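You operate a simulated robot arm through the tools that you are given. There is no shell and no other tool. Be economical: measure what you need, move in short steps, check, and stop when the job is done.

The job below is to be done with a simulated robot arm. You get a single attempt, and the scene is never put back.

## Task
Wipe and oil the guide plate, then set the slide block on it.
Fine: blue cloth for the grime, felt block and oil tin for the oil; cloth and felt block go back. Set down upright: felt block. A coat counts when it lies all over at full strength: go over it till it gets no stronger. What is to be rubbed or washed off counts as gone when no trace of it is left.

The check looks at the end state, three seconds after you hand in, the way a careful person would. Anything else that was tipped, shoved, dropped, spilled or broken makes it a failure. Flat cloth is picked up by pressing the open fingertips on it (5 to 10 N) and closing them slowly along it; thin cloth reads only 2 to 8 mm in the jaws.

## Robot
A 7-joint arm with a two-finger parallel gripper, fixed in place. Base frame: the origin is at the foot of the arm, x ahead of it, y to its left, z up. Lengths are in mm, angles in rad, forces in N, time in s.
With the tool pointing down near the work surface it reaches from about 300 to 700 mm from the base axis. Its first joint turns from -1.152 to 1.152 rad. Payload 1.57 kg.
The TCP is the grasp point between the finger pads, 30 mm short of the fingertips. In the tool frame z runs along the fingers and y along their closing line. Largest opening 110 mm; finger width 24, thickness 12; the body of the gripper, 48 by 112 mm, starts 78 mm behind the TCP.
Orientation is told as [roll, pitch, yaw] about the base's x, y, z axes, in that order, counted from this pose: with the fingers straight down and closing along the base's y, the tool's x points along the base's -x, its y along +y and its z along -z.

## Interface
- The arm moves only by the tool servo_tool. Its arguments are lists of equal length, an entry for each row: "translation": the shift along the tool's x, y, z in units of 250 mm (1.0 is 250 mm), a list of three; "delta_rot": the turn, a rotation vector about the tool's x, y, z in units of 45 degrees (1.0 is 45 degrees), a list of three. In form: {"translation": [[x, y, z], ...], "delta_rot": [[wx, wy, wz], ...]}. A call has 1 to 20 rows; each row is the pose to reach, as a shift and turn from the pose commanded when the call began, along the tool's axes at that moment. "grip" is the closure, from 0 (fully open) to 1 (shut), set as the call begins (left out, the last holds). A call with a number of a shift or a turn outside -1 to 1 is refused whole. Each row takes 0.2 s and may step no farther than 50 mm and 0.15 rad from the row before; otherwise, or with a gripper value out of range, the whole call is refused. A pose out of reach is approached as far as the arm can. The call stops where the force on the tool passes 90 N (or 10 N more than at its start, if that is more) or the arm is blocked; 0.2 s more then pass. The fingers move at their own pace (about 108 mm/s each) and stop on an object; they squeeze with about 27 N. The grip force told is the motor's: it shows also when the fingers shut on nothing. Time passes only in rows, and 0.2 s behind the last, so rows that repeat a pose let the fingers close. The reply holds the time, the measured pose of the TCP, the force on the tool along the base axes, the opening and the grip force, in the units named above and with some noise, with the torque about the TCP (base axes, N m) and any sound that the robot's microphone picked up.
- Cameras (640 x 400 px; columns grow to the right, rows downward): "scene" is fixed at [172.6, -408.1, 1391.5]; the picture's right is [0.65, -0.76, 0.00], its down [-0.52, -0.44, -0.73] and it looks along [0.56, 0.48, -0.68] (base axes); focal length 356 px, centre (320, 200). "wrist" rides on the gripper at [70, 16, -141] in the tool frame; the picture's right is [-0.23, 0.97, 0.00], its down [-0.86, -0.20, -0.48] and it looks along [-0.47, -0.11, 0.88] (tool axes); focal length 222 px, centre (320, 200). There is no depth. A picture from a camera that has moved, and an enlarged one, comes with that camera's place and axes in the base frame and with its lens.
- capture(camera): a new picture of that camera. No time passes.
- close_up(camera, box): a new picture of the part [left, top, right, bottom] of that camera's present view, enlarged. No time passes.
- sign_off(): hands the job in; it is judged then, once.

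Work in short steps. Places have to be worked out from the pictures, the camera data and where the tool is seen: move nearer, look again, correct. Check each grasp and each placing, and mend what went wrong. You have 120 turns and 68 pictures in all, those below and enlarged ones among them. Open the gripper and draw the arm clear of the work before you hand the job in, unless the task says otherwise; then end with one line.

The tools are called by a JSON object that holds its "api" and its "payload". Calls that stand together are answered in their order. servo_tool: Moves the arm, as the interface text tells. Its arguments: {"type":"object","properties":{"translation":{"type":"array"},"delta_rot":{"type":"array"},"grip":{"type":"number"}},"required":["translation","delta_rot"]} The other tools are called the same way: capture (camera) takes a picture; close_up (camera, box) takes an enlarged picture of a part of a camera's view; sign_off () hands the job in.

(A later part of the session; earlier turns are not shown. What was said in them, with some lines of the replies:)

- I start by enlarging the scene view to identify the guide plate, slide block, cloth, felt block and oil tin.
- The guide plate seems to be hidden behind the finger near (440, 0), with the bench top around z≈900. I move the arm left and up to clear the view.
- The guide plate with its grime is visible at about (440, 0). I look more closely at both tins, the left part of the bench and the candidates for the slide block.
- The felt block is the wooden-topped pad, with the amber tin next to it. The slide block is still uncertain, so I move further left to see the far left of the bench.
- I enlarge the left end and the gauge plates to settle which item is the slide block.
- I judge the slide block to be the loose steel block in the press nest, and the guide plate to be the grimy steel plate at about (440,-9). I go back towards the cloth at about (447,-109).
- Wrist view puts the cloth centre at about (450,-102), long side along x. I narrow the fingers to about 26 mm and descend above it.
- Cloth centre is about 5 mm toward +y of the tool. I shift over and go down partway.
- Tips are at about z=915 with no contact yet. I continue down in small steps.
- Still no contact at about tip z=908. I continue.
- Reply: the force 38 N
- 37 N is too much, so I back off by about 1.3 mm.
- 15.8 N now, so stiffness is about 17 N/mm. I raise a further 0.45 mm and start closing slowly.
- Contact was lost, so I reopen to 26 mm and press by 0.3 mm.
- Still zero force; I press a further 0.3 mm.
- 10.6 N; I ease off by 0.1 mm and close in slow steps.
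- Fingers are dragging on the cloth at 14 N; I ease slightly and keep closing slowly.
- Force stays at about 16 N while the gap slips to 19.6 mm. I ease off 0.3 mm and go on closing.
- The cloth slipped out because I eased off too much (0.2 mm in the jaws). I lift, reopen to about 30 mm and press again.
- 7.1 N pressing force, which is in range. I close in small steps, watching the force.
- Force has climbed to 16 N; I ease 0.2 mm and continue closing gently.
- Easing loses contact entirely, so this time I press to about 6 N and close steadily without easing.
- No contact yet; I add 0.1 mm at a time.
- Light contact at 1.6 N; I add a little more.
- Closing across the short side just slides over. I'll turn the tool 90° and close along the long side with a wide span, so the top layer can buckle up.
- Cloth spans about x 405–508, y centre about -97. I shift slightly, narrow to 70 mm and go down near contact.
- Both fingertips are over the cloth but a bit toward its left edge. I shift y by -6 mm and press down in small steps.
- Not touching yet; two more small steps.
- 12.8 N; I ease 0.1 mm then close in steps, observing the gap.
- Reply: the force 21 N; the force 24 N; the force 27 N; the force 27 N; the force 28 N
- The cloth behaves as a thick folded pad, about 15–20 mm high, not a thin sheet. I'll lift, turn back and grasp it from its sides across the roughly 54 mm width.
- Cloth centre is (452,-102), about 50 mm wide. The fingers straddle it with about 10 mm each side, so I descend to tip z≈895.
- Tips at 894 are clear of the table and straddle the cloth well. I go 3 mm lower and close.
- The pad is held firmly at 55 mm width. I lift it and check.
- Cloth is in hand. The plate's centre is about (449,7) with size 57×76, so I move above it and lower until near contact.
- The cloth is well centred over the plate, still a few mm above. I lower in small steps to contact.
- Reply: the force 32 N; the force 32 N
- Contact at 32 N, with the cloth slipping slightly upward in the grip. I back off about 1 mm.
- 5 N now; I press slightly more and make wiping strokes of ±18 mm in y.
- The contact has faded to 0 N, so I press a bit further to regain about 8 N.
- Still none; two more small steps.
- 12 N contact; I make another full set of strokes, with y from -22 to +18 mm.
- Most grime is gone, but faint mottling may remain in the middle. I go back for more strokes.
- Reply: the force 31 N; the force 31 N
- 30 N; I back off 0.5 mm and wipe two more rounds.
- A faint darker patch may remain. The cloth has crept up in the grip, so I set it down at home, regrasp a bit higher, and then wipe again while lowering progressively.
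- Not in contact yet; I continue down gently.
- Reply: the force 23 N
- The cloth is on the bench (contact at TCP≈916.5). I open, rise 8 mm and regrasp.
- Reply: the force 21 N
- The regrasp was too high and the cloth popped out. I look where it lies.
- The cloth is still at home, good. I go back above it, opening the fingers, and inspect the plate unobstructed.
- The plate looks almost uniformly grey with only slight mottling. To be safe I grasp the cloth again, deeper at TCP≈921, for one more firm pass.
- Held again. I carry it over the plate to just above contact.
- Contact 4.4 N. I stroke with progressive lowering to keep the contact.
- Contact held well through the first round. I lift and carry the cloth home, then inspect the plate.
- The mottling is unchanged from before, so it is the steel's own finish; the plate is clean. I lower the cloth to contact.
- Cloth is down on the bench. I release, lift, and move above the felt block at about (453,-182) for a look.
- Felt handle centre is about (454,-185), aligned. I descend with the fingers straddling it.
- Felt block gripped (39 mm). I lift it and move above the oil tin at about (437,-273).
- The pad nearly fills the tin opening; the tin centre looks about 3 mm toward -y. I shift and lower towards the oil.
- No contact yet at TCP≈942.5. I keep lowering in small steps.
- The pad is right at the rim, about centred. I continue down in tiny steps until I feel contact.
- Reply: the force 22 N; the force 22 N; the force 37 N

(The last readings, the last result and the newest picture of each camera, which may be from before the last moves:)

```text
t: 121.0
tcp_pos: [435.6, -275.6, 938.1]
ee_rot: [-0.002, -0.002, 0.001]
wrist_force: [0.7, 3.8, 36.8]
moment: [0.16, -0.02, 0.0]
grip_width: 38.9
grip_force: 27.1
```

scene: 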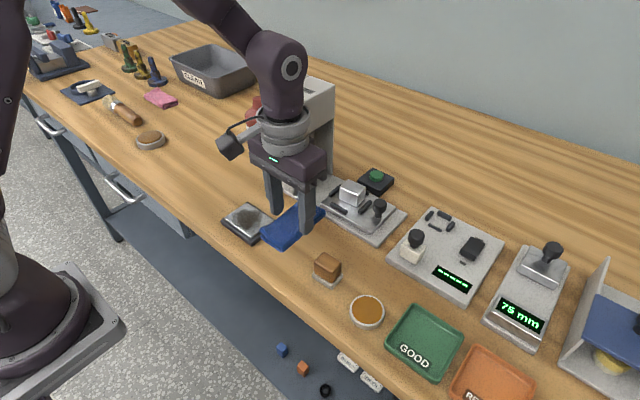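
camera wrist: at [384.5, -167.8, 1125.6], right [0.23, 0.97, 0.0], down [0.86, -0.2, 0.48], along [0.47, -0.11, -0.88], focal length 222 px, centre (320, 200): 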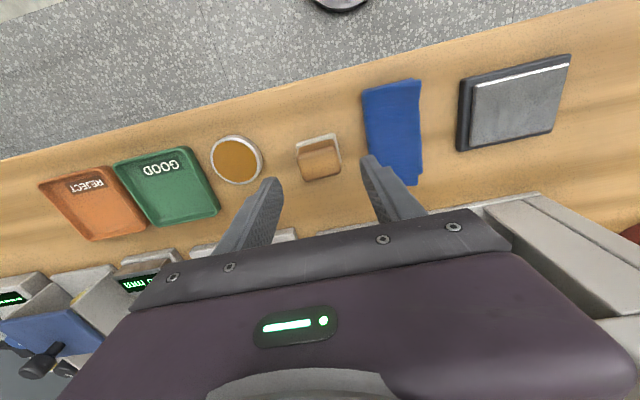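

Contact at about 940 (the pad is pressed on the tin). I lift and check whether the felt took up oil.

{"api": "servo_tool", "payload": {"translation": [[0, 0, 0], [0, 0, -0.04], [0, 0, -0.12], [0, 0, -0.2], [0, 0, -0.2]], "delta_rot": [[0, 0, 0], [0, 0, 0], [0, 0, 0], [0, 0, 0], [0, 0, 0]]}}

{"api": "close_up", "payload": {"camera": "scene", "box": [310, 230, 420, 340]}}

```text
t: 122.2
tcp_pos: [437.4, -275.6, 986.0]
ee_rot: [0.001, 0.0, 0.001]
wrist_force: [0.0, 0.0, -0.2]
moment: [-0.02, 0.01, 0.01]
grip_width: 38.9
grip_force: 26.8
```

```text
3.64 times, centred on (365, 285) of scene
camera zoom: at [172.6, -408.1, 1391.5], right [0.65, -0.76, 0.0], down [-0.52, -0.44, -0.73], along [0.56, 0.48, -0.68], focal length 1296 px, centre (156, -109)
```

zoom: 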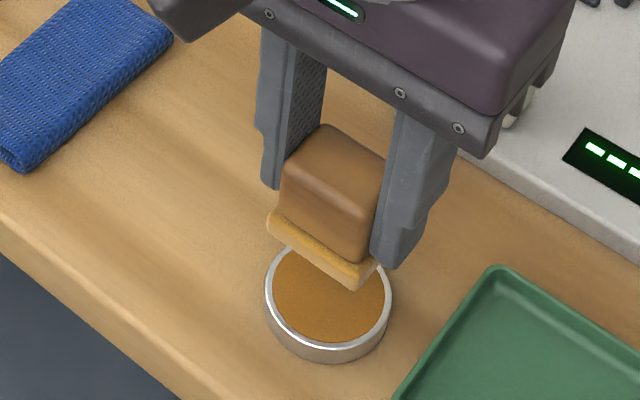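

The felt is now amber with oil and the tin is undisturbed. I carry it over to the plate centre at (450,7).

{"api": "servo_tool", "payload": {"translation": [[-0.01, 0.18, 0], [-0.02, 0.36, 0], [-0.03, 0.54, 0], [-0.04, 0.72, 0], [-0.052, 0.9, 0], [-0.052, 0.9, 0]], "delta_rot": [[0, 0, 0], [0, 0, 0], [0, 0, 0], [0, 0, 0], [0, 0, 0], [0, 0, 0]]}}

{"api": "servo_tool", "payload": {"translation": [[0, 0.15, 0], [0, 0.228, 0], [0, 0.228, 0.08], [0, 0.228, 0.15], [0, 0.228, 0.15]], "delta_rot": [[0, 0, 0], [0, 0, 0], [0, 0, 0], [0, 0, 0], [0, 0, 0]]}}

{"api": "close_up", "payload": {"camera": "wrist", "box": [220, 80, 440, 240]}}

```text
t: 123.6
tcp_pos: [454.1, -46.8, 985.6]
ee_rot: [0.001, -0.001, 0.0]
wrist_force: [-0.6, 0.3, -0.9]
moment: [0.0, -0.02, 0.02]
grip_width: 38.7
grip_force: 26.7
```

```text
t: 124.8
tcp_pos: [452.7, 5.5, 948.1]
ee_rot: [0.001, -0.001, -0.001]
wrist_force: [0.3, 0.2, -0.8]
moment: [-0.04, 0.01, 0.01]
grip_width: 38.8
grip_force: 26.8
```

```text
2.50 times, centred on (330, 160) of wrist
camera zoom: at [383.6, 21.8, 1089.3], right [0.23, 0.97, 0.0], down [0.86, -0.2, 0.48], along [0.47, -0.11, -0.88], focal length 555 px, centre (295, 300)
```

zoom: 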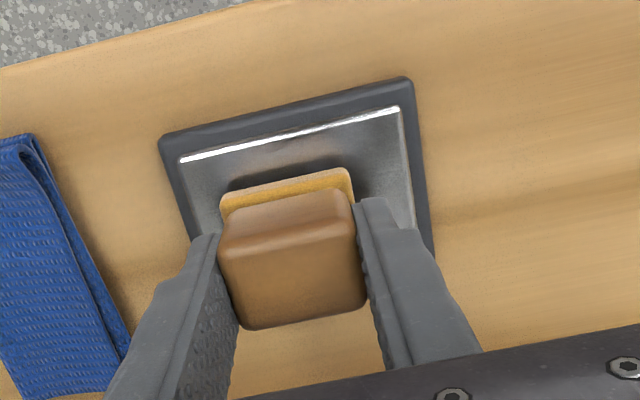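

Plate centre refined to about (451,10); pad centre matches the TCP. I lower to contact.

{"api": "servo_tool", "payload": {"translation": [[0.004, 0.016, 0.012], [0.004, 0.016, 0.02], [0.004, 0.016, 0.02]], "delta_rot": [[0, 0, 0], [0, 0, 0], [0, 0, 0]]}}

{"api": "servo_tool", "payload": {"translation": [[0, 0, 0.005], [0, 0, 0.005]], "delta_rot": [[0, 0, 0], [0, 0, 0]]}}

{"api": "servo_tool", "payload": {"translation": [[0, 0, 0.004], [0, 0, 0.004]], "delta_rot": [[0, 0, 0], [0, 0, 0]]}}

```text
t: 125.6
tcp_pos: [449.5, 10.4, 943.1]
ee_rot: [-0.001, -0.001, -0.001]
wrist_force: [0.6, -0.1, 0.1]
moment: [0.02, -0.02, 0.0]
grip_width: 38.7
grip_force: 26.7
```

```text
t: 126.2
tcp_pos: [450.0, 11.2, 942.2]
ee_rot: [-0.001, -0.002, 0.001]
wrist_force: [-0.1, 0.2, -0.4]
moment: [-0.01, 0.01, -0.01]
grip_width: 38.9
grip_force: 27.4
```

```text
t: 126.8
tcp_pos: [449.6, 10.6, 941.1]
ee_rot: [0.0, -0.001, 0.0]
wrist_force: [0.2, -0.9, 9.1]
moment: [0.0, 0.03, 0.01]
grip_width: 38.7
grip_force: 26.5
```

9 N contact. I oil in lanes over the whole plate with slight progressive lowering.

{"api": "servo_tool", "payload": {"translation": [[0.03, -0.04, 0.0005], [0.054, -0.084, 0.0008], [0.054, -0.04, 0.0011], [0.054, 0, 0.0014], [0.054, 0.04, 0.0017], [0.054, 0.084, 0.002], [0, 0.084, 0.0023], [0, 0.04, 0.0026], [0, 0, 0.0029], [0, -0.04, 0.0032], [0, -0.084, 0.0035], [-0.056, -0.084, 0.0038], [-0.056, -0.04, 0.0041], [-0.056, 0, 0.0044], [-0.056, 0.04, 0.0047], [-0.056, 0.084, 0.005], [0, 0.084, 0.0053], [0, 0.04, 0.0056], [0, 0, 0.0059]], "delta_rot": [[0, 0, 0], [0, 0, 0], [0, 0, 0], [0, 0, 0], [0, 0, 0], [0, 0, 0], [0, 0, 0], [0, 0, 0], [0, 0, 0], [0, 0, 0], [0, 0, 0], [0, 0, 0], [0, 0, 0], [0, 0, 0], [0, 0, 0], [0, 0, 0], [0, 0, 0], [0, 0, 0], [0, 0, 0]]}}

{"api": "servo_tool", "payload": {"translation": [[0.03, -0.04, 0.0005], [0.054, -0.084, 0.0008], [0.054, -0.04, 0.0011], [0.054, 0, 0.0014], [0.054, 0.04, 0.0017], [0.054, 0.084, 0.002], [0, 0.084, 0.0023], [0, 0.04, 0.0026], [0, 0, 0.0029], [0, -0.04, 0.0032], [0, -0.084, 0.0035], [-0.056, -0.084, 0.0038], [-0.056, -0.04, 0.0041], [-0.056, 0, 0.0044], [-0.056, 0.04, 0.0047], [-0.056, 0.084, 0.005], [0, 0.084, 0.0053], [0, 0.04, 0.0056], [0, 0, 0.0059]], "delta_rot": [[0, 0, 0], [0, 0, 0], [0, 0, 0], [0, 0, 0], [0, 0, 0], [0, 0, 0], [0, 0, 0], [0, 0, 0], [0, 0, 0], [0, 0, 0], [0, 0, 0], [0, 0, 0], [0, 0, 0], [0, 0, 0], [0, 0, 0], [0, 0, 0], [0, 0, 0], [0, 0, 0], [0, 0, 0]]}}

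{"api": "servo_tool", "payload": {"translation": [[0, 0, -0.06], [0, -0.15, -0.14], [0, -0.3, -0.14], [0, -0.4, -0.14], [0, -0.4, -0.14]], "delta_rot": [[0, 0, 0], [0, 0, 0], [0, 0, 0], [0, 0, 0], [0, 0, 0]]}}

{"api": "close_up", "payload": {"camera": "scene", "box": [215, 195, 285, 250]}}

{"api": "close_up", "payload": {"camera": "wrist", "box": [240, 60, 520, 235]}}

```text
t: 130.8
tcp_pos: [446.7, 12.5, 940.4]
ee_rot: [0.002, -0.002, 0.001]
wrist_force: [-0.5, 10.8, 27.6]
moment: [0.38, 0.08, -0.04]
grip_width: 38.7
grip_force: 27.1
```

```text
t: 134.8
tcp_pos: [449.0, 12.3, 940.0]
ee_rot: [0.001, -0.003, 0.002]
wrist_force: [0.6, 18.7, 45.1]
moment: [0.53, 0.25, -0.08]
grip_width: 39.1
grip_force: 26.8
```

```text
t: 136.0
tcp_pos: [451.4, -89.7, 975.0]
ee_rot: [0.0, 0.0, 0.0]
wrist_force: [0.2, -0.1, -0.4]
moment: [-0.04, -0.02, -0.03]
grip_width: 38.8
grip_force: 27.1
```

```text
7.27 times, centred on (250, 222) of scene
camera zoom: at [172.6, -408.1, 1391.5], right [0.65, -0.76, 0.0], down [-0.52, -0.44, -0.73], along [0.56, 0.48, -0.68], focal length 2591 px, centre (829, 36)
```

zoom: 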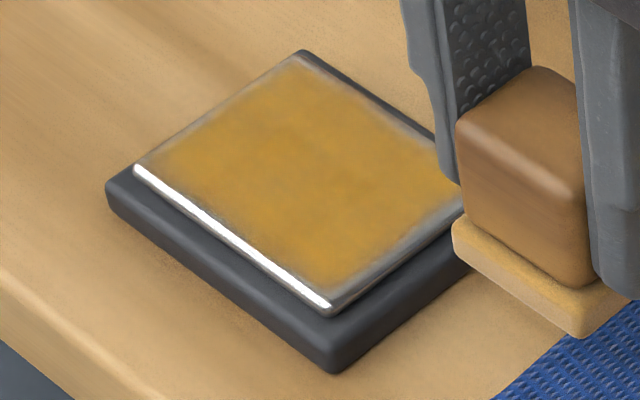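

```text
2.29 times, centred on (380, 148) of wrist
camera zoom: at [382.7, -73.3, 1116.9], right [0.23, 0.97, 0.0], down [0.86, -0.2, 0.48], along [0.47, -0.11, -0.88], focal length 508 px, centre (183, 320)
```

zoom: 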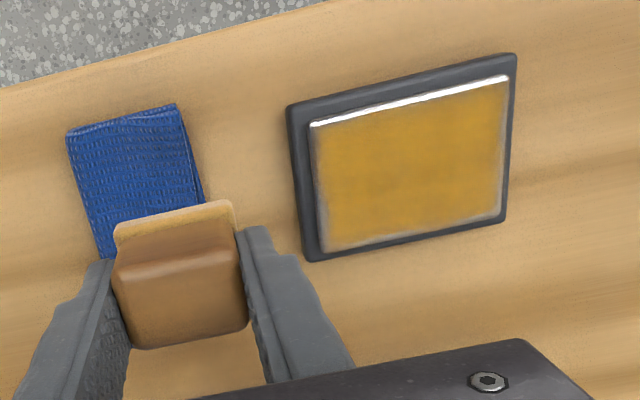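

A coat lies on nearly the whole plate but is thinner at the edges. I recharge the felt at the tin, then go over again with wider overlap.

{"api": "servo_tool", "payload": {"translation": [[0.01, -0.15, -0.04], [0.02, -0.3, -0.04], [0.03, -0.45, -0.04], [0.04, -0.6, -0.04], [0.054, -0.742, -0.04], [0.054, -0.742, 0.04], [0.054, -0.742, 0.11], [0.054, -0.742, 0.132], [0.054, -0.742, 0.132]], "delta_rot": [[0, 0, 0], [0, 0, 0], [0, 0, 0], [0, 0, 0], [0, 0, 0], [0, 0, 0], [0, 0, 0], [0, 0, 0], [0, 0, 0]]}}

{"api": "servo_tool", "payload": {"translation": [[0, 0, 0.006], [0, 0, 0.006]], "delta_rot": [[0, 0, 0], [0, 0, 0]]}}

{"api": "servo_tool", "payload": {"translation": [[0, 0, 0.006], [0, 0, 0.006]], "delta_rot": [[0, 0, 0], [0, 0, 0]]}}

```text
t: 138.0
tcp_pos: [436.0, -274.6, 940.7]
ee_rot: [0.0, -0.001, 0.0]
wrist_force: [-0.5, 0.6, -0.1]
moment: [-0.01, 0.03, 0.0]
grip_width: 39.0
grip_force: 27.4
```

```text
t: 138.6
tcp_pos: [436.4, -274.8, 939.7]
ee_rot: [0.001, 0.001, 0.001]
wrist_force: [-0.5, 0.1, 0.3]
moment: [0.04, 0.0, 0.01]
grip_width: 39.1
grip_force: 26.7
```

```text
t: 139.2
tcp_pos: [435.3, -274.8, 937.4]
ee_rot: [-0.001, 0.0, 0.0]
wrist_force: [-0.4, 0.3, -1.0]
moment: [0.02, 0.01, -0.02]
grip_width: 39.2
grip_force: 27.3
```

Not in contact yet; I lower a little more.

{"api": "servo_tool", "payload": {"translation": [[0, 0, 0.005], [0, 0, 0.005]], "delta_rot": [[0, 0, 0], [0, 0, 0]]}}

{"api": "servo_tool", "payload": {"translation": [[0, 0, 0.004], [0, 0, 0.004]], "delta_rot": [[0, 0, 0], [0, 0, 0]]}}

```text
t: 139.8
tcp_pos: [436.9, -274.3, 935.9]
ee_rot: [0.001, 0.0, 0.0]
wrist_force: [-1.8, 1.5, 8.4]
moment: [0.05, 0.0, 0.01]
grip_width: 39.1
grip_force: 26.9
```

```text
t: 140.4
tcp_pos: [436.6, -274.4, 937.9]
ee_rot: [-0.003, -0.003, -0.001]
wrist_force: [3.3, 0.2, 28.5]
moment: [0.06, -0.1, 0.0]
grip_width: 39.0
grip_force: 26.6
```

Recharged at 28 N. I lift and return over the plate.

{"api": "servo_tool", "payload": {"translation": [[0, 0, -0.08], [0, 0, -0.16], [-0.01, 0.18, -0.18], [-0.02, 0.36, -0.18], [-0.03, 0.54, -0.18], [-0.04, 0.72, -0.18], [-0.054, 0.9, -0.18], [-0.054, 1.0, -0.18]], "delta_rot": [[0, 0, 0], [0, 0, 0], [0, 0, 0], [0, 0, 0], [0, 0, 0], [0, 0, 0], [0, 0, 0], [0, 0, 0]]}}

{"api": "servo_tool", "payload": {"translation": [[0, 0.138, 0], [0, 0.138, 0.08], [0, 0.138, 0.14], [0, 0.138, 0.16], [0, 0.138, 0.16]], "delta_rot": [[0, 0, 0], [0, 0, 0], [0, 0, 0], [0, 0, 0], [0, 0, 0]]}}

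{"api": "servo_tool", "payload": {"translation": [[0, 0, 0.004], [0, 0, 0.004]], "delta_rot": [[0, 0, 0], [0, 0, 0]]}}

```text
t: 142.2
tcp_pos: [449.0, -26.2, 982.9]
ee_rot: [0.001, -0.001, -0.001]
wrist_force: [0.3, -0.1, 1.0]
moment: [-0.01, 0.04, 0.03]
grip_width: 39.1
grip_force: 27.1
```

```text
t: 143.4
tcp_pos: [449.8, 9.5, 940.3]
ee_rot: [-0.002, 0.0, 0.0]
wrist_force: [0.2, 0.1, -0.2]
moment: [0.0, -0.05, 0.01]
grip_width: 39.2
grip_force: 27.3
```

```text
t: 144.0
tcp_pos: [450.3, 8.0, 939.6]
ee_rot: [0.0, -0.001, 0.0]
wrist_force: [-2.1, -1.7, 14.3]
moment: [-0.08, 0.11, -0.03]
grip_width: 39.3
grip_force: 27.0
```

14 N. I make two rounds of wider lanes, overhanging the edges by 6–8 mm.

{"api": "servo_tool", "payload": {"translation": [[0.036, -0.05, 0], [0.072, -0.094, 0], [0.072, -0.04, 0.0002], [0.072, 0, 0.0004], [0.072, 0.05, 0.0006], [0.072, 0.106, 0.0008], [0.03, 0.106, 0.001], [0.03, 0.05, 0.0012], [0.03, 0, 0.0014], [0.03, -0.05, 0.0016], [0.03, -0.094, 0.0018], [-0.03, -0.094, 0.002], [-0.03, -0.04, 0.0022], [-0.03, 0.05, 0.0024], [-0.03, 0.106, 0.0026], [-0.072, 0.106, 0.0028], [-0.072, 0.05, 0.003], [-0.072, 0, 0.0032], [-0.072, -0.05, 0.0034], [-0.072, -0.094, 0.0036]], "delta_rot": [[0, 0, 0], [0, 0, 0], [0, 0, 0], [0, 0, 0], [0, 0, 0], [0, 0, 0], [0, 0, 0], [0, 0, 0], [0, 0, 0], [0, 0, 0], [0, 0, 0], [0, 0, 0], [0, 0, 0], [0, 0, 0], [0, 0, 0], [0, 0, 0], [0, 0, 0], [0, 0, 0], [0, 0, 0], [0, 0, 0]]}}

{"api": "servo_tool", "payload": {"translation": [[0.072, 0, 0.0002], [0.144, 0, 0.0004], [0.144, 0.05, 0.0006], [0.144, 0.1, 0.0008], [0.144, 0.15, 0.001], [0.144, 0.2, 0.0012], [0.072, 0.2, 0.0014], [0.036, 0.2, 0.0016], [0, 0.2, 0.0018], [0, 0.15, 0.002], [0, 0.1, 0.0022], [0, 0.05, 0.0024], [0, 0, 0.0026], [0.04, 0, 0.0028], [0.08, 0, 0.003], [0.12, 0, 0.0032], [0.09, 0.05, 0.0034], [0.09, 0.1, 0.0036], [0.05, 0.15, 0.0038], [0.072, 0.1, 0.004]], "delta_rot": [[0, 0, 0], [0, 0, 0], [0, 0, 0], [0, 0, 0], [0, 0, 0], [0, 0, 0], [0, 0, 0], [0, 0, 0], [0, 0, 0], [0, 0, 0], [0, 0, 0], [0, 0, 0], [0, 0, 0], [0, 0, 0], [0, 0, 0], [0, 0, 0], [0, 0, 0], [0, 0, 0], [0, 0, 0], [0, 0, 0]]}}

{"api": "servo_tool", "payload": {"translation": [[0, 0, -0.06], [0, -0.15, -0.14], [0, -0.3, -0.14], [0, -0.4, -0.14], [0, -0.4, -0.14]], "delta_rot": [[0, 0, 0], [0, 0, 0], [0, 0, 0], [0, 0, 0], [0, 0, 0]]}}

{"api": "close_up", "payload": {"camera": "wrist", "box": [260, 60, 500, 220]}}

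```text
t: 148.2
tcp_pos: [465.3, -14.0, 939.3]
ee_rot: [0.0, -0.001, 0.002]
wrist_force: [2.5, 15.3, 42.3]
moment: [0.73, 0.06, -0.05]
grip_width: 39.3
grip_force: 26.7
```

```text
t: 152.4
tcp_pos: [451.6, 14.5, 939.1]
ee_rot: [0.007, -0.007, 0.004]
wrist_force: [0.7, 24.4, 60.2]
moment: [0.47, 0.39, -0.17]
grip_width: 39.2
grip_force: 27.3
```

```text
t: 153.6
tcp_pos: [449.1, -89.7, 970.7]
ee_rot: [0.0, 0.001, -0.001]
wrist_force: [-0.6, -0.3, -0.8]
moment: [0.06, -0.03, -0.02]
grip_width: 39.0
grip_force: 26.5
```

```text
2.50 times, centred on (380, 140) of wrist
camera zoom: at [380.1, -73.4, 1112.7], right [0.23, 0.97, 0.0], down [0.86, -0.2, 0.48], along [0.47, -0.11, -0.88], focal length 555 px, centre (170, 350)
```

zoom: 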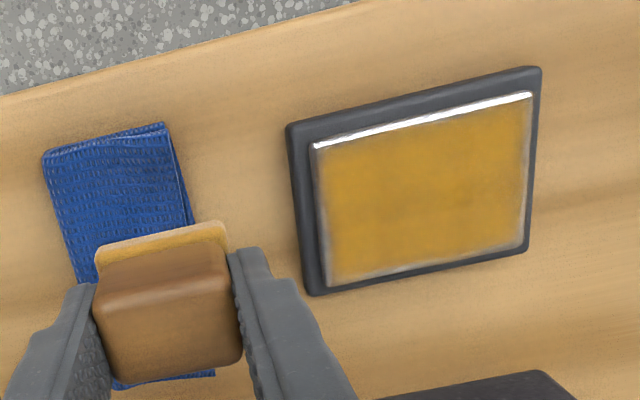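

The centre looks uniform, but a narrow grey margin remains. I compare it in the scene view.

{"api": "close_up", "payload": {"camera": "scene", "box": [215, 195, 285, 250]}}

```text
7.27 times, centred on (250, 222) of scene
camera zoom: at [172.6, -408.1, 1391.5], right [0.65, -0.76, 0.0], down [-0.52, -0.44, -0.73], along [0.56, 0.48, -0.68], focal length 2591 px, centre (829, 36)
```

zoom: 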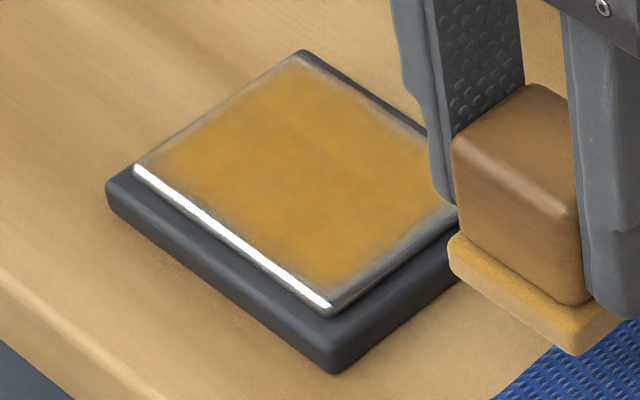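

The coat is almost unchanged from the first round, and the narrow margin looks like the plate's bevel. I make one more wide pass to confirm it gets no stronger.

{"api": "servo_tool", "payload": {"translation": [[0, 0.15, 0], [0, 0.3, 0], [0, 0.394, 0], [0, 0.394, 0.08], [0, 0.394, 0.12], [0, 0.394, 0.136], [0, 0.394, 0.136]], "delta_rot": [[0, 0, 0], [0, 0, 0], [0, 0, 0], [0, 0, 0], [0, 0, 0], [0, 0, 0], [0, 0, 0]]}}

{"api": "servo_tool", "payload": {"translation": [[0.04, -0.06, 0], [0.088, -0.11, 0], [0.088, -0.06, 0], [0.088, 0, 0.0002], [0.088, 0.06, 0.0004], [0.088, 0.12, 0.0006], [0.04, 0.126, 0.0008], [0, 0.126, 0.001], [-0.04, 0.126, 0.0012], [-0.08, 0.12, 0.0014], [-0.088, 0.06, 0.0016], [-0.088, 0, 0.0018], [-0.088, -0.06, 0.002], [-0.08, -0.11, 0.0022], [-0.04, -0.114, 0.0024], [0, -0.114, 0.0026], [0.04, -0.114, 0.0028], [0.04, 0, 0.003], [-0.03, 0.05, 0.0032], [0, 0, 0.0034]], "delta_rot": [[0, 0, 0], [0, 0, 0], [0, 0, 0], [0, 0, 0], [0, 0, 0], [0, 0, 0], [0, 0, 0], [0, 0, 0], [0, 0, 0], [0, 0, 0], [0, 0, 0], [0, 0, 0], [0, 0, 0], [0, 0, 0], [0, 0, 0], [0, 0, 0], [0, 0, 0], [0, 0, 0], [0, 0, 0], [0, 0, 0]]}}

{"api": "servo_tool", "payload": {"translation": [[0, 0, -0.06], [0, -0.15, -0.14], [0, -0.3, -0.14], [0, -0.45, -0.14], [0, -0.6, -0.14], [0, -0.75, -0.14], [0, -0.75, -0.14]], "delta_rot": [[0, 0, 0], [0, 0, 0], [0, 0, 0], [0, 0, 0], [0, 0, 0], [0, 0, 0], [0, 0, 0]]}}

{"api": "close_up", "payload": {"camera": "scene", "box": [215, 195, 285, 250]}}

```text
t: 155.2
tcp_pos: [449.9, 11.2, 938.3]
ee_rot: [0.001, -0.002, 0.001]
wrist_force: [-6.2, 2.2, 37.1]
moment: [0.05, 0.31, 0.01]
grip_width: 39.1
grip_force: 26.7
```

```text
t: 156.7
tcp_pos: [426.7, 39.1, 939.5]
ee_rot: [-0.003, 0.009, -0.003]
wrist_force: [-10.9, -5.9, 35.0]
moment: [-0.15, 0.07, -0.04]
grip_width: 39.2
grip_force: 27.1
stopped in row 7: the force on the tool passed its limit at 100 N (the readings are from after the stop); the commanded pose is now the measured one
```

```text
t: 158.3
tcp_pos: [429.5, -149.0, 973.3]
ee_rot: [-0.002, 0.011, -0.001]
wrist_force: [-0.6, -0.7, -0.1]
moment: [-0.02, 0.0, -0.02]
grip_width: 39.1
grip_force: 27.0
```

```text
7.27 times, centred on (250, 222) of scene
camera zoom: at [172.6, -408.1, 1391.5], right [0.65, -0.76, 0.0], down [-0.52, -0.44, -0.73], along [0.56, 0.48, -0.68], focal length 2591 px, centre (829, 36)
```

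zoom: 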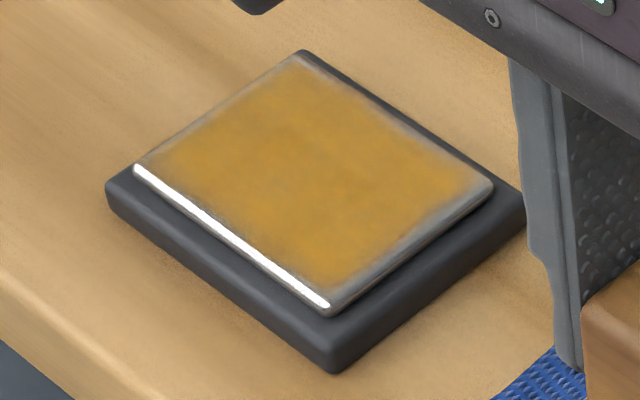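

The plate is unmoved and the coat unchanged, so it is at full strength. I correct the slight tool pitch and carry the felt block home to (454.5,-184).

{"api": "servo_tool", "payload": {"translation": [[-0.05, -0.07, 0], [-0.1, -0.14, 0], [-0.1, -0.14, 0.1], [-0.1, -0.14, 0.1]], "delta_rot": [[0, -0.007, 0], [0, -0.014, 0], [0, -0.014, 0], [0, -0.014, 0]]}}

{"api": "close_up", "payload": {"camera": "scene", "box": [260, 210, 400, 330]}}

```text
t: 159.3
tcp_pos: [455.0, -182.9, 948.3]
ee_rot: [-0.005, 0.0, -0.001]
wrist_force: [0.2, -0.3, -0.6]
moment: [0.0, 0.02, 0.0]
grip_width: 38.9
grip_force: 26.6
```

```text
3.33 times, centred on (330, 270) of scene
camera zoom: at [172.6, -408.1, 1391.5], right [0.65, -0.76, 0.0], down [-0.52, -0.44, -0.73], along [0.56, 0.48, -0.68], focal length 1188 px, centre (287, -33)
```

zoom: 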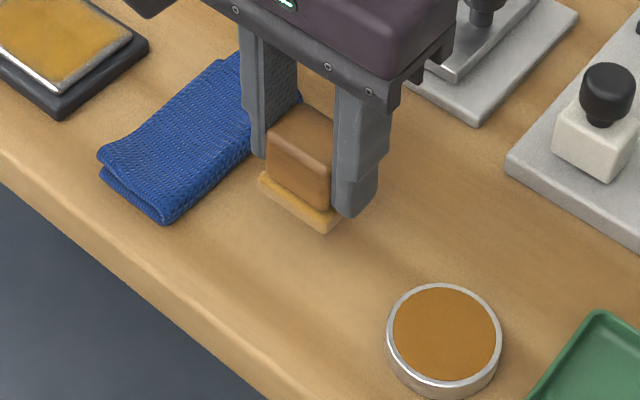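

The felt block is upright over its home. I lower it to near the bench and then step to contact.

{"api": "servo_tool", "payload": {"translation": [[0, -0.004, 0.05], [0, -0.004, 0.09], [0, -0.004, 0.09]], "delta_rot": [[0, 0, 0], [0, 0, 0], [0, 0, 0]]}}

{"api": "servo_tool", "payload": {"translation": [[0, 0, 0.006], [0, 0, 0.006]], "delta_rot": [[0, 0, 0], [0, 0, 0]]}}

{"api": "servo_tool", "payload": {"translation": [[0, 0, 0.005], [0, 0, 0.005]], "delta_rot": [[0, 0, 0], [0, 0, 0]]}}

```text
t: 160.1
tcp_pos: [453.0, -184.9, 925.7]
ee_rot: [-0.002, 0.0, -0.003]
wrist_force: [-0.5, -0.3, -0.5]
moment: [0.04, -0.01, -0.01]
grip_width: 38.9
grip_force: 26.9
```

```text
t: 160.7
tcp_pos: [453.9, -184.6, 923.4]
ee_rot: [-0.003, -0.001, -0.001]
wrist_force: [0.0, 0.4, 0.0]
moment: [-0.03, 0.02, 0.0]
grip_width: 38.9
grip_force: 27.1
```

```text
t: 161.3
tcp_pos: [454.0, -184.0, 922.1]
ee_rot: [-0.003, -0.001, -0.002]
wrist_force: [0.3, 0.0, 0.2]
moment: [0.01, 0.03, -0.04]
grip_width: 39.0
grip_force: 26.9
```

Still no contact; continuing gently.

{"api": "servo_tool", "payload": {"translation": [[0, 0, 0.005], [0, 0, 0.005]], "delta_rot": [[0, 0, 0], [0, 0, 0]]}}

{"api": "servo_tool", "payload": {"translation": [[0, 0, 0.003], [0, 0, 0.003]], "delta_rot": [[0, 0, 0], [0, 0, 0]]}}

{"api": "servo_tool", "payload": {"translation": [[0, 0, 0.003], [0, 0, 0.003]], "delta_rot": [[0, 0, 0], [0, 0, 0]]}}

```text
t: 161.9
tcp_pos: [453.6, -184.4, 920.2]
ee_rot: [-0.004, -0.002, -0.003]
wrist_force: [-2.3, -2.8, 12.3]
moment: [0.11, 0.12, 0.04]
grip_width: 38.9
grip_force: 27.3
```

```text
t: 162.5
tcp_pos: [453.2, -184.1, 920.9]
ee_rot: [-0.004, -0.004, -0.002]
wrist_force: [0.2, 0.6, 27.7]
moment: [0.21, 0.14, 0.0]
grip_width: 39.1
grip_force: 26.9
```

```text
t: 163.1
tcp_pos: [453.2, -183.2, 921.4]
ee_rot: [-0.004, -0.005, -0.003]
wrist_force: [4.6, -0.1, 39.2]
moment: [0.17, 0.02, -0.03]
grip_width: 39.1
grip_force: 27.6
```

The felt block is standing on the bench. I ease the force, open, and lift clear.

{"api": "servo_tool", "payload": {"translation": [[0, 0, -0.005], [0, 0, -0.005]], "delta_rot": [[0, 0, 0], [0, 0, 0]]}}

{"api": "servo_tool", "payload": {"translation": [[0, 0, 0], [0, 0, 0], [0, 0, -0.1], [0, 0, -0.24], [0, 0, -0.4], [0, 0, -0.48], [0, 0, -0.48]], "delta_rot": [[0, 0, 0], [0, 0, 0], [0, 0, 0], [0, 0, 0], [0, 0, 0], [0, 0, 0], [0, 0, 0]], "grip": 0.46}}

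{"api": "capture", "payload": {"camera": "scene"}}

```text
t: 163.7
tcp_pos: [453.4, -184.7, 921.0]
ee_rot: [-0.005, -0.002, -0.001]
wrist_force: [6.0, -4.6, 27.1]
moment: [-0.01, -0.2, 0.02]
grip_width: 39.3
grip_force: 26.9
```

```text
t: 165.3
tcp_pos: [450.7, -181.5, 1042.9]
ee_rot: [-0.004, -0.001, -0.001]
wrist_force: [-0.3, 1.0, -0.4]
moment: [0.04, 0.02, 0.02]
grip_width: 59.3
grip_force: 0.1
```

```text
13 pictures are left
```

scene: 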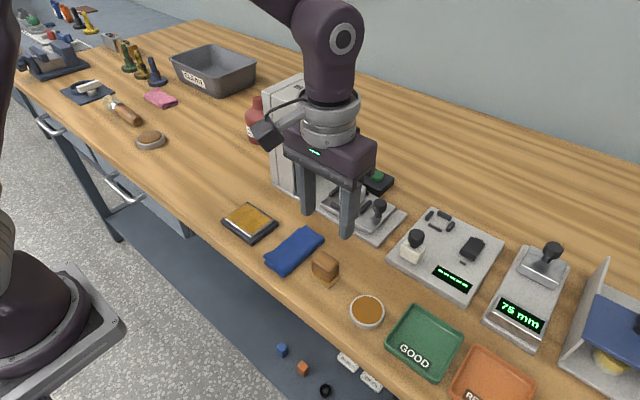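

I check that the felt block stands upright and look at it closely.

{"api": "close_up", "payload": {"camera": "scene", "box": [260, 215, 380, 305]}}

```text
4.44 times, centred on (320, 260) of scene
camera zoom: at [172.6, -408.1, 1391.5], right [0.65, -0.76, 0.0], down [-0.52, -0.44, -0.73], along [0.56, 0.48, -0.68], focal length 1583 px, centre (320, -67)
```

zoom: 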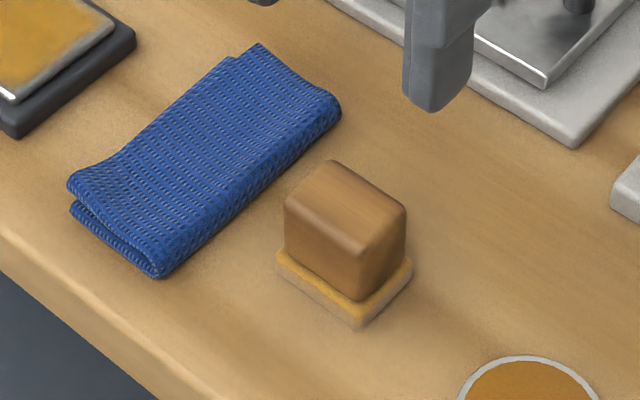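

Felt block upright and home. I now move above the steel slide block at about (620,-107) for a wrist look.

{"api": "servo_tool", "payload": {"translation": [[-0.15, 0.07, 0], [-0.3, 0.14, 0], [-0.45, 0.21, 0], [-0.6, 0.27, 0], [-0.67, 0.305, 0.05], [-0.67, 0.305, 0.08], [-0.67, 0.305, 0.08]], "delta_rot": [[0, 0, 0], [0, 0, 0], [0, 0, 0], [0, 0, 0], [0, 0, 0], [0, 0, 0], [0, 0, 0]], "grip": 0.5}}

{"api": "close_up", "payload": {"camera": "wrist", "box": [200, 60, 440, 220]}}

```text
t: 166.9
tcp_pos: [621.1, -106.7, 1023.2]
ee_rot: [-0.003, -0.001, -0.001]
wrist_force: [-0.2, 0.0, -0.9]
moment: [0.0, 0.01, 0.01]
grip_width: 54.8
grip_force: 0.1
```

```text
2.50 times, centred on (320, 140) of wrist
camera zoom: at [553.1, -90.0, 1164.4], right [0.23, 0.97, 0.0], down [0.85, -0.2, 0.48], along [0.47, -0.11, -0.88], focal length 555 px, centre (320, 350)
```

zoom: 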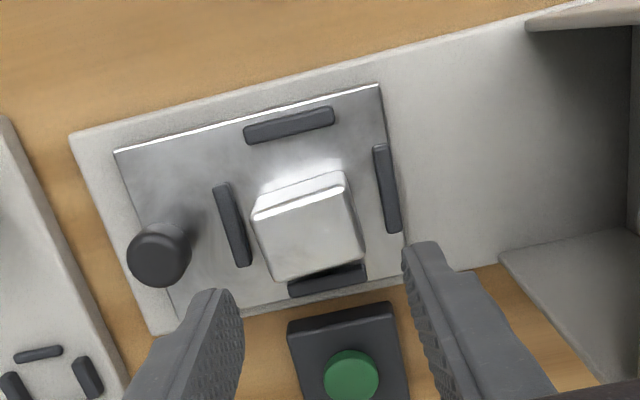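

The block measures about 28×41 mm, centre about (619,-110.5), top at about z 937. I descend to just above its top and check alignment.

{"api": "servo_tool", "payload": {"translation": [[0.006, -0.016, 0.08], [0.006, -0.016, 0.16], [0.006, -0.016, 0.196], [0.006, -0.016, 0.196]], "delta_rot": [[0, 0, 0], [0, 0, 0], [0, 0, 0], [0, 0, 0]]}}

{"api": "close_up", "payload": {"camera": "wrist", "box": [200, 80, 440, 240]}}

{"api": "close_up", "payload": {"camera": "scene", "box": [310, 150, 420, 240]}}

```text
t: 167.9
tcp_pos: [619.5, -111.5, 974.8]
ee_rot: [-0.004, -0.003, -0.001]
wrist_force: [0.2, 0.1, -0.1]
moment: [0.01, 0.04, 0.01]
grip_width: 55.0
grip_force: 0.0
```

```text
2.50 times, centred on (320, 160) of wrist
camera zoom: at [550.3, -95.7, 1115.5], right [0.23, 0.97, 0.0], down [0.85, -0.2, 0.48], along [0.47, -0.11, -0.88], focal length 555 px, centre (320, 300)
```

zoom: 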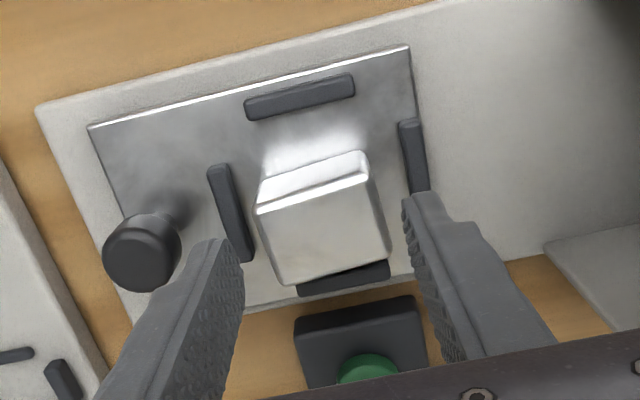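

```text
4.44 times, centred on (365, 195) of scene
camera zoom: at [172.6, -408.1, 1391.5], right [0.65, -0.76, 0.0], down [-0.52, -0.44, -0.73], along [0.56, 0.48, -0.68], focal length 1583 px, centre (120, 222)
```

zoom: 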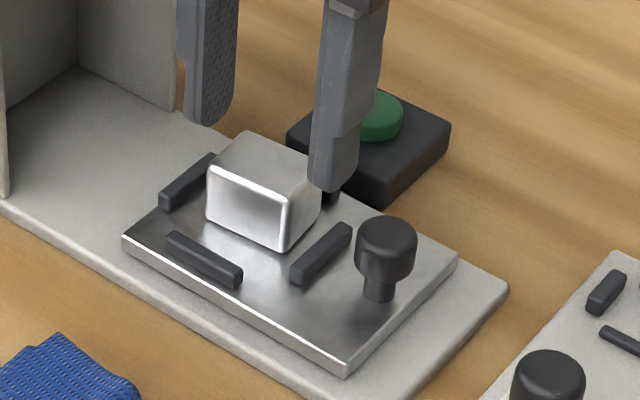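

Fingers straddle the block with good clearance. I lower so the tips stay above the stops (tip z≈920), watching force.

{"api": "servo_tool", "payload": {"translation": [[-0.004, 0, 0.04], [-0.004, 0, 0.08], [-0.004, 0, 0.1], [-0.004, 0, 0.1]], "delta_rot": [[0, 0, 0], [0, 0, 0], [0, 0, 0], [0, 0, 0]]}}

{"api": "close_up", "payload": {"camera": "scene", "box": [310, 150, 420, 240]}}

```text
t: 168.9
tcp_pos: [620.1, -111.4, 948.4]
ee_rot: [-0.002, -0.002, -0.001]
wrist_force: [-0.9, -0.5, -0.5]
moment: [0.0, 0.0, -0.04]
grip_width: 54.9
grip_force: 0.1
```

```text
4.44 times, centred on (365, 195) of scene
camera zoom: at [172.6, -408.1, 1391.5], right [0.65, -0.76, 0.0], down [-0.52, -0.44, -0.73], along [0.56, 0.48, -0.68], focal length 1583 px, centre (120, 222)
```

zoom: 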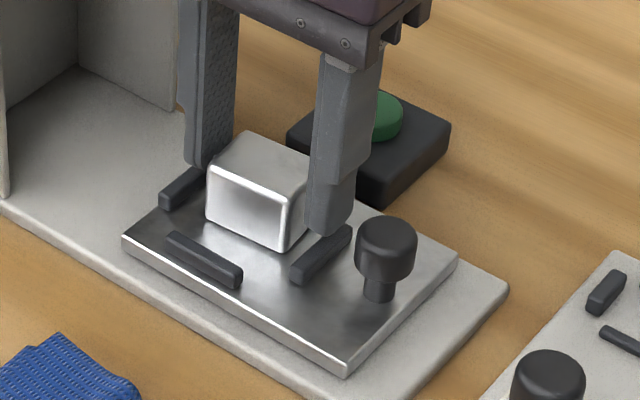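

The tips are about halfway down the block and above the stops. I close and then lift straight up.

{"api": "servo_tool", "payload": {"translation": [[0, 0, 0], [0, 0, 0], [0, 0, 0]], "delta_rot": [[0, 0, 0], [0, 0, 0], [0, 0, 0]], "grip": 0.75}}

{"api": "servo_tool", "payload": {"translation": [[0, 0, -0.02], [0, 0, -0.08], [0, 0, -0.16], [0, 0, -0.24], [0, 0, -0.24]], "delta_rot": [[0, 0, 0], [0, 0, 0], [0, 0, 0], [0, 0, 0], [0, 0, 0]]}}

{"api": "close_up", "payload": {"camera": "wrist", "box": [200, 80, 440, 240]}}

```text
t: 169.7
tcp_pos: [619.3, -113.2, 948.4]
ee_rot: [-0.004, -0.003, -0.003]
wrist_force: [1.2, 0.6, 0.6]
moment: [0.01, -0.03, 0.01]
grip_width: 43.4
grip_force: 27.1
```

```text
t: 170.9
tcp_pos: [616.8, -110.3, 1009.1]
ee_rot: [-0.004, -0.003, -0.001]
wrist_force: [-1.2, -0.3, -0.8]
moment: [0.0, 0.0, -0.03]
grip_width: 43.7
grip_force: 26.9
```

```text
2.50 times, centred on (320, 160) of wrist
camera zoom: at [548.4, -94.2, 1149.6], right [0.23, 0.97, 0.0], down [0.85, -0.2, 0.48], along [0.47, -0.11, -0.88], focal length 555 px, centre (320, 300)
```

zoom: 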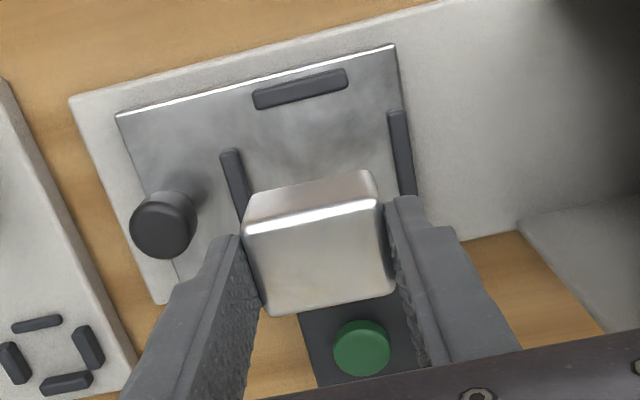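

Slide block is held (43.5 mm). I retract in x first, then move over the plate centre (451,10), and come down to 955.

{"api": "servo_tool", "payload": {"translation": [[0.15, 0, 0], [0.3, 0, 0], [0.45, 0, 0], [0.6, 0, 0], [0.676, 0.1, 0], [0.676, 0.25, 0], [0.676, 0.4, 0], [0.676, 0.484, 0], [0.676, 0.484, 0.1], [0.676, 0.484, 0.19], [0.676, 0.484, 0.19]], "delta_rot": [[0, 0, 0], [0, 0, 0], [0, 0, 0], [0, 0, 0], [0, 0, 0], [0, 0, 0], [0, 0, 0], [0, 0, 0], [0, 0, 0], [0, 0, 0], [0, 0, 0]]}}

{"api": "close_up", "payload": {"camera": "wrist", "box": [200, 80, 440, 240]}}

{"api": "close_up", "payload": {"camera": "scene", "box": [200, 170, 310, 260]}}

```text
t: 173.3
tcp_pos: [449.6, 8.9, 957.8]
ee_rot: [-0.003, -0.002, 0.0]
wrist_force: [-0.2, -0.7, -1.6]
moment: [0.03, -0.02, 0.01]
grip_width: 43.4
grip_force: 26.9
```

```text
2.50 times, centred on (320, 160) of wrist
camera zoom: at [381.6, 24.7, 1098.6], right [0.23, 0.97, 0.0], down [0.85, -0.2, 0.48], along [0.47, -0.11, -0.88], focal length 555 px, centre (320, 300)
```

zoom: 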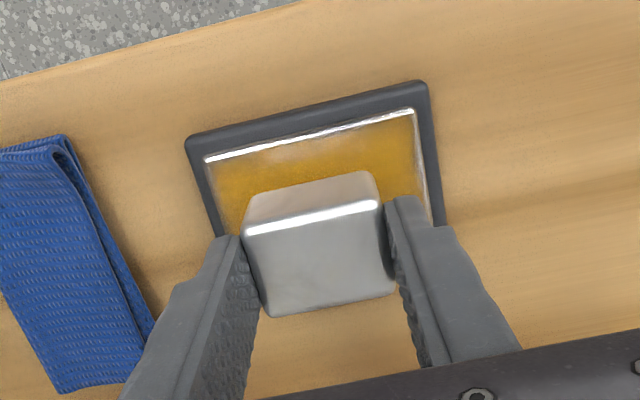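

```text
4.44 times, centred on (255, 215) of scene
camera zoom: at [172.6, -408.1, 1391.5], right [0.65, -0.76, 0.0], down [-0.52, -0.44, -0.73], along [0.56, 0.48, -0.68], focal length 1583 px, centre (609, 133)
```

zoom: 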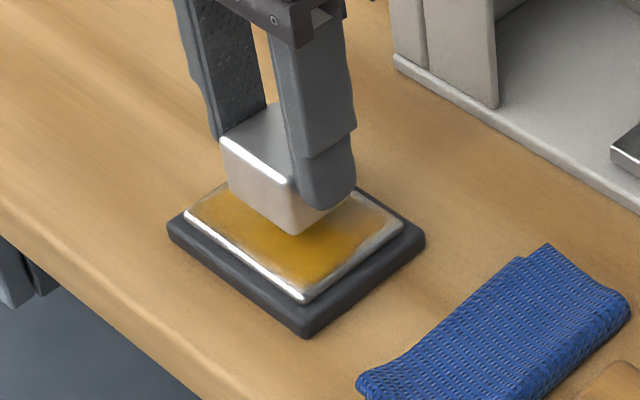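

Well centred over the plate. I lower gently to contact.

{"api": "servo_tool", "payload": {"translation": [[0, 0, 0.02], [0, 0, 0.032], [0, 0, 0.032]], "delta_rot": [[0, 0, 0], [0, 0, 0], [0, 0, 0]]}}

{"api": "servo_tool", "payload": {"translation": [[0, 0, 0.006], [0, 0, 0.006]], "delta_rot": [[0, 0, 0], [0, 0, 0]]}}

{"api": "servo_tool", "payload": {"translation": [[0, 0, 0.005], [0, 0, 0.005]], "delta_rot": [[0, 0, 0], [0, 0, 0]]}}

```text
t: 174.1
tcp_pos: [450.7, 9.9, 951.4]
ee_rot: [-0.003, 0.0, -0.001]
wrist_force: [0.5, 0.1, -1.4]
moment: [-0.02, 0.01, -0.03]
grip_width: 43.2
grip_force: 27.2
```

```text
t: 174.7
tcp_pos: [451.0, 9.5, 947.8]
ee_rot: [-0.004, -0.001, -0.003]
wrist_force: [0.6, -0.1, -1.0]
moment: [0.02, -0.01, -0.01]
grip_width: 43.5
grip_force: 26.6
```

```text
t: 175.3
tcp_pos: [451.8, 8.7, 947.5]
ee_rot: [-0.003, -0.002, -0.001]
wrist_force: [-0.4, -0.1, -1.5]
moment: [0.02, -0.03, 0.01]
grip_width: 43.2
grip_force: 27.3
```

No contact yet; I continue in roughly 1 mm steps.

{"api": "servo_tool", "payload": {"translation": [[0, 0, 0.004], [0, 0, 0.004]], "delta_rot": [[0, 0, 0], [0, 0, 0]]}}

{"api": "servo_tool", "payload": {"translation": [[0, 0, 0.004], [0, 0, 0.004]], "delta_rot": [[0, 0, 0], [0, 0, 0]]}}

{"api": "servo_tool", "payload": {"translation": [[0, 0, 0.004], [0, 0, 0.004]], "delta_rot": [[0, 0, 0], [0, 0, 0]]}}

```text
t: 175.9
tcp_pos: [451.8, 8.5, 948.0]
ee_rot: [-0.004, -0.001, -0.003]
wrist_force: [-0.4, -0.6, -2.1]
moment: [0.02, -0.03, -0.01]
grip_width: 43.5
grip_force: 27.3
```

```text
t: 176.5
tcp_pos: [451.6, 8.6, 947.0]
ee_rot: [-0.004, -0.002, -0.003]
wrist_force: [-0.6, 0.1, -2.4]
moment: [0.0, 0.0, -0.03]
grip_width: 43.6
grip_force: 27.2
```

```text
t: 177.1
tcp_pos: [452.4, 7.9, 945.9]
ee_rot: [-0.004, -0.001, -0.002]
wrist_force: [-0.9, -0.2, -0.6]
moment: [-0.02, 0.01, 0.03]
grip_width: 43.2
grip_force: 26.3
```

Still free at about 945.5; I continue with smaller steps.

{"api": "servo_tool", "payload": {"translation": [[0, 0, 0.004], [0, 0, 0.004]], "delta_rot": [[0, 0, 0], [0, 0, 0]]}}

{"api": "servo_tool", "payload": {"translation": [[0, 0, 0.003], [0, 0, 0.003]], "delta_rot": [[0, 0, 0], [0, 0, 0]]}}

{"api": "servo_tool", "payload": {"translation": [[0, 0, 0.003], [0, 0, 0.003]], "delta_rot": [[0, 0, 0], [0, 0, 0]]}}

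```text
t: 177.7
tcp_pos: [450.7, 8.9, 946.1]
ee_rot: [-0.003, -0.001, -0.001]
wrist_force: [0.7, 0.8, -1.2]
moment: [0.0, -0.01, -0.01]
grip_width: 43.4
grip_force: 27.3
```

```text
t: 178.3
tcp_pos: [450.4, 9.4, 944.1]
ee_rot: [-0.002, -0.003, -0.001]
wrist_force: [-0.8, 2.3, 10.6]
moment: [0.22, 0.12, 0.0]
grip_width: 43.6
grip_force: 27.0
```

```text
t: 178.9
tcp_pos: [452.1, 7.5, 943.6]
ee_rot: [-0.004, -0.003, -0.002]
wrist_force: [0.5, -2.8, 18.6]
moment: [-0.01, -0.06, -0.02]
grip_width: 43.4
grip_force: 27.4
```

Block is resting on the plate (contact at 944). I ease off slightly, open, and lift straight up and back.

{"api": "servo_tool", "payload": {"translation": [[0, 0, -0.002], [0, 0, -0.002]], "delta_rot": [[0, 0, 0], [0, 0, 0]]}}

{"api": "servo_tool", "payload": {"translation": [[0, 0, 0], [0, 0, 0], [0, 0, -0.06], [0, 0, -0.2], [0, 0, -0.36], [0, 0, -0.5], [0.2, 0.1, -0.6], [0.4, 0.25, -0.7], [0.5, 0.4, -0.7], [0.5, 0.55, -0.7]], "delta_rot": [[0, 0, 0], [0, 0, 0], [0, 0, 0], [0, 0, 0], [0, 0, 0], [0, 0, 0], [0, 0, 0], [0, 0, 0], [0, 0, 0], [0, 0, 0]], "grip": 0.45}}

{"api": "close_up", "payload": {"camera": "scene", "box": [205, 170, 345, 290]}}

{"api": "capture", "payload": {"camera": "scene"}}

```text
t: 179.5
tcp_pos: [451.6, 9.7, 944.5]
ee_rot: [-0.004, -0.001, -0.002]
wrist_force: [-0.2, -0.6, -1.0]
moment: [0.0, 0.0, -0.02]
grip_width: 43.4
grip_force: 27.2
```

```text
refused: row 7 steps farther than a row can; nothing moved
```

```text
3.33 times, centred on (275, 230) of scene
camera zoom: at [172.6, -408.1, 1391.5], right [0.65, -0.76, 0.0], down [-0.52, -0.44, -0.73], along [0.56, 0.48, -0.68], focal length 1188 px, centre (470, 100)
```

zoom: 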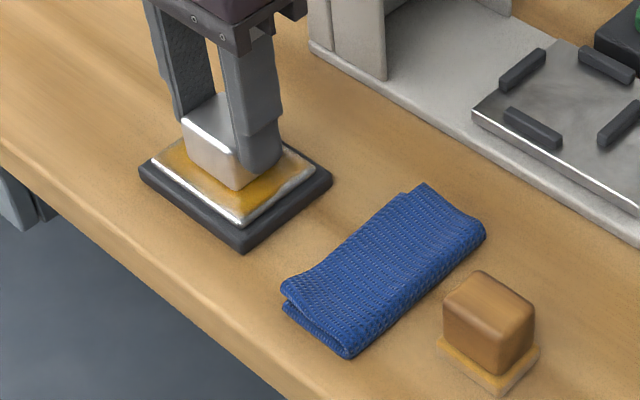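

```text
3 pictures are left
```

scene: 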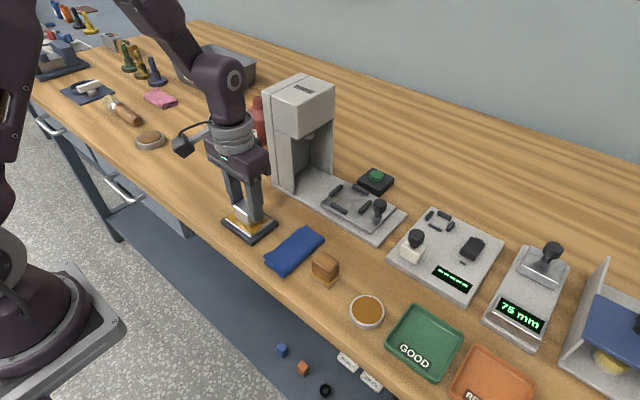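

The call was refused for too large a step. I lower 0.4 mm to touch again, open, then withdraw in smaller rows.

{"api": "servo_tool", "payload": {"translation": [[0, 0, 0.0016], [0, 0, 0.0016]], "delta_rot": [[0, 0, 0], [0, 0, 0]]}}

{"api": "servo_tool", "payload": {"translation": [[0, 0, 0], [0, 0, 0], [0, 0, -0.06], [0, 0, -0.2], [0, 0, -0.36], [0, 0, -0.5], [0.1, 0.1, -0.6], [0.2, 0.2, -0.66], [0.3, 0.3, -0.7], [0.4, 0.4, -0.7], [0.4, 0.55, -0.7]], "delta_rot": [[0, 0, 0], [0, 0, 0], [0, 0, 0], [0, 0, 0], [0, 0, 0], [0, 0, 0], [0, 0, 0], [0, 0, 0], [0, 0, 0], [0, 0, 0], [0, 0, 0]], "grip": 0.45}}

{"api": "close_up", "payload": {"camera": "scene", "box": [205, 170, 345, 290]}}

```text
t: 180.1
tcp_pos: [450.9, 9.7, 945.1]
ee_rot: [-0.004, -0.001, -0.001]
wrist_force: [-0.3, -0.3, -1.2]
moment: [-0.01, 0.02, 0.02]
grip_width: 43.4
grip_force: 27.4
```

```text
t: 182.5
tcp_pos: [350.8, 149.1, 1116.4]
ee_rot: [-0.004, -0.001, -0.001]
wrist_force: [0.8, -0.5, 0.4]
moment: [-0.03, 0.01, -0.01]
grip_width: 60.7
grip_force: 0.0
```

```text
3.33 times, centred on (275, 230) of scene
camera zoom: at [172.6, -408.1, 1391.5], right [0.65, -0.76, 0.0], down [-0.52, -0.44, -0.73], along [0.56, 0.48, -0.68], focal length 1188 px, centre (470, 100)
```

zoom: 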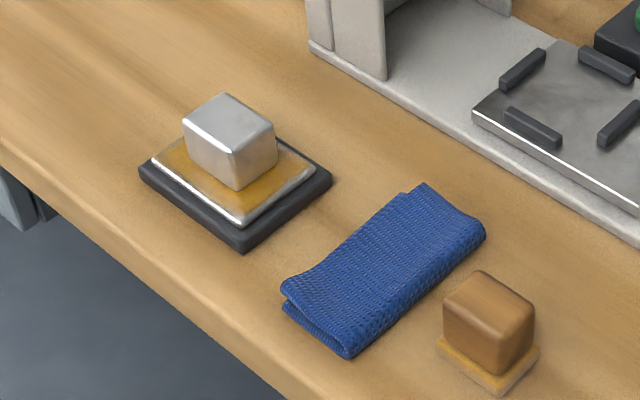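

The block sits flat and centred on the oiled plate, the cloth and felt block are back in place with the felt upright, and the arm is clear. I hand in.

{"api": "sign_off", "payload": {}}

```text
The job is handed in.
```

I wiped the guide plate clean and oiled it until the coat got no stronger. I then set the slide block on its centre and put the cloth and the felt block (upright) back in place. I took the loose steel block in the press nest to be the slide block, as nothing on the bench was labelled so. A narrow grey margin at the plate's edge did not change after wider passes, so I took it to be the bevel.
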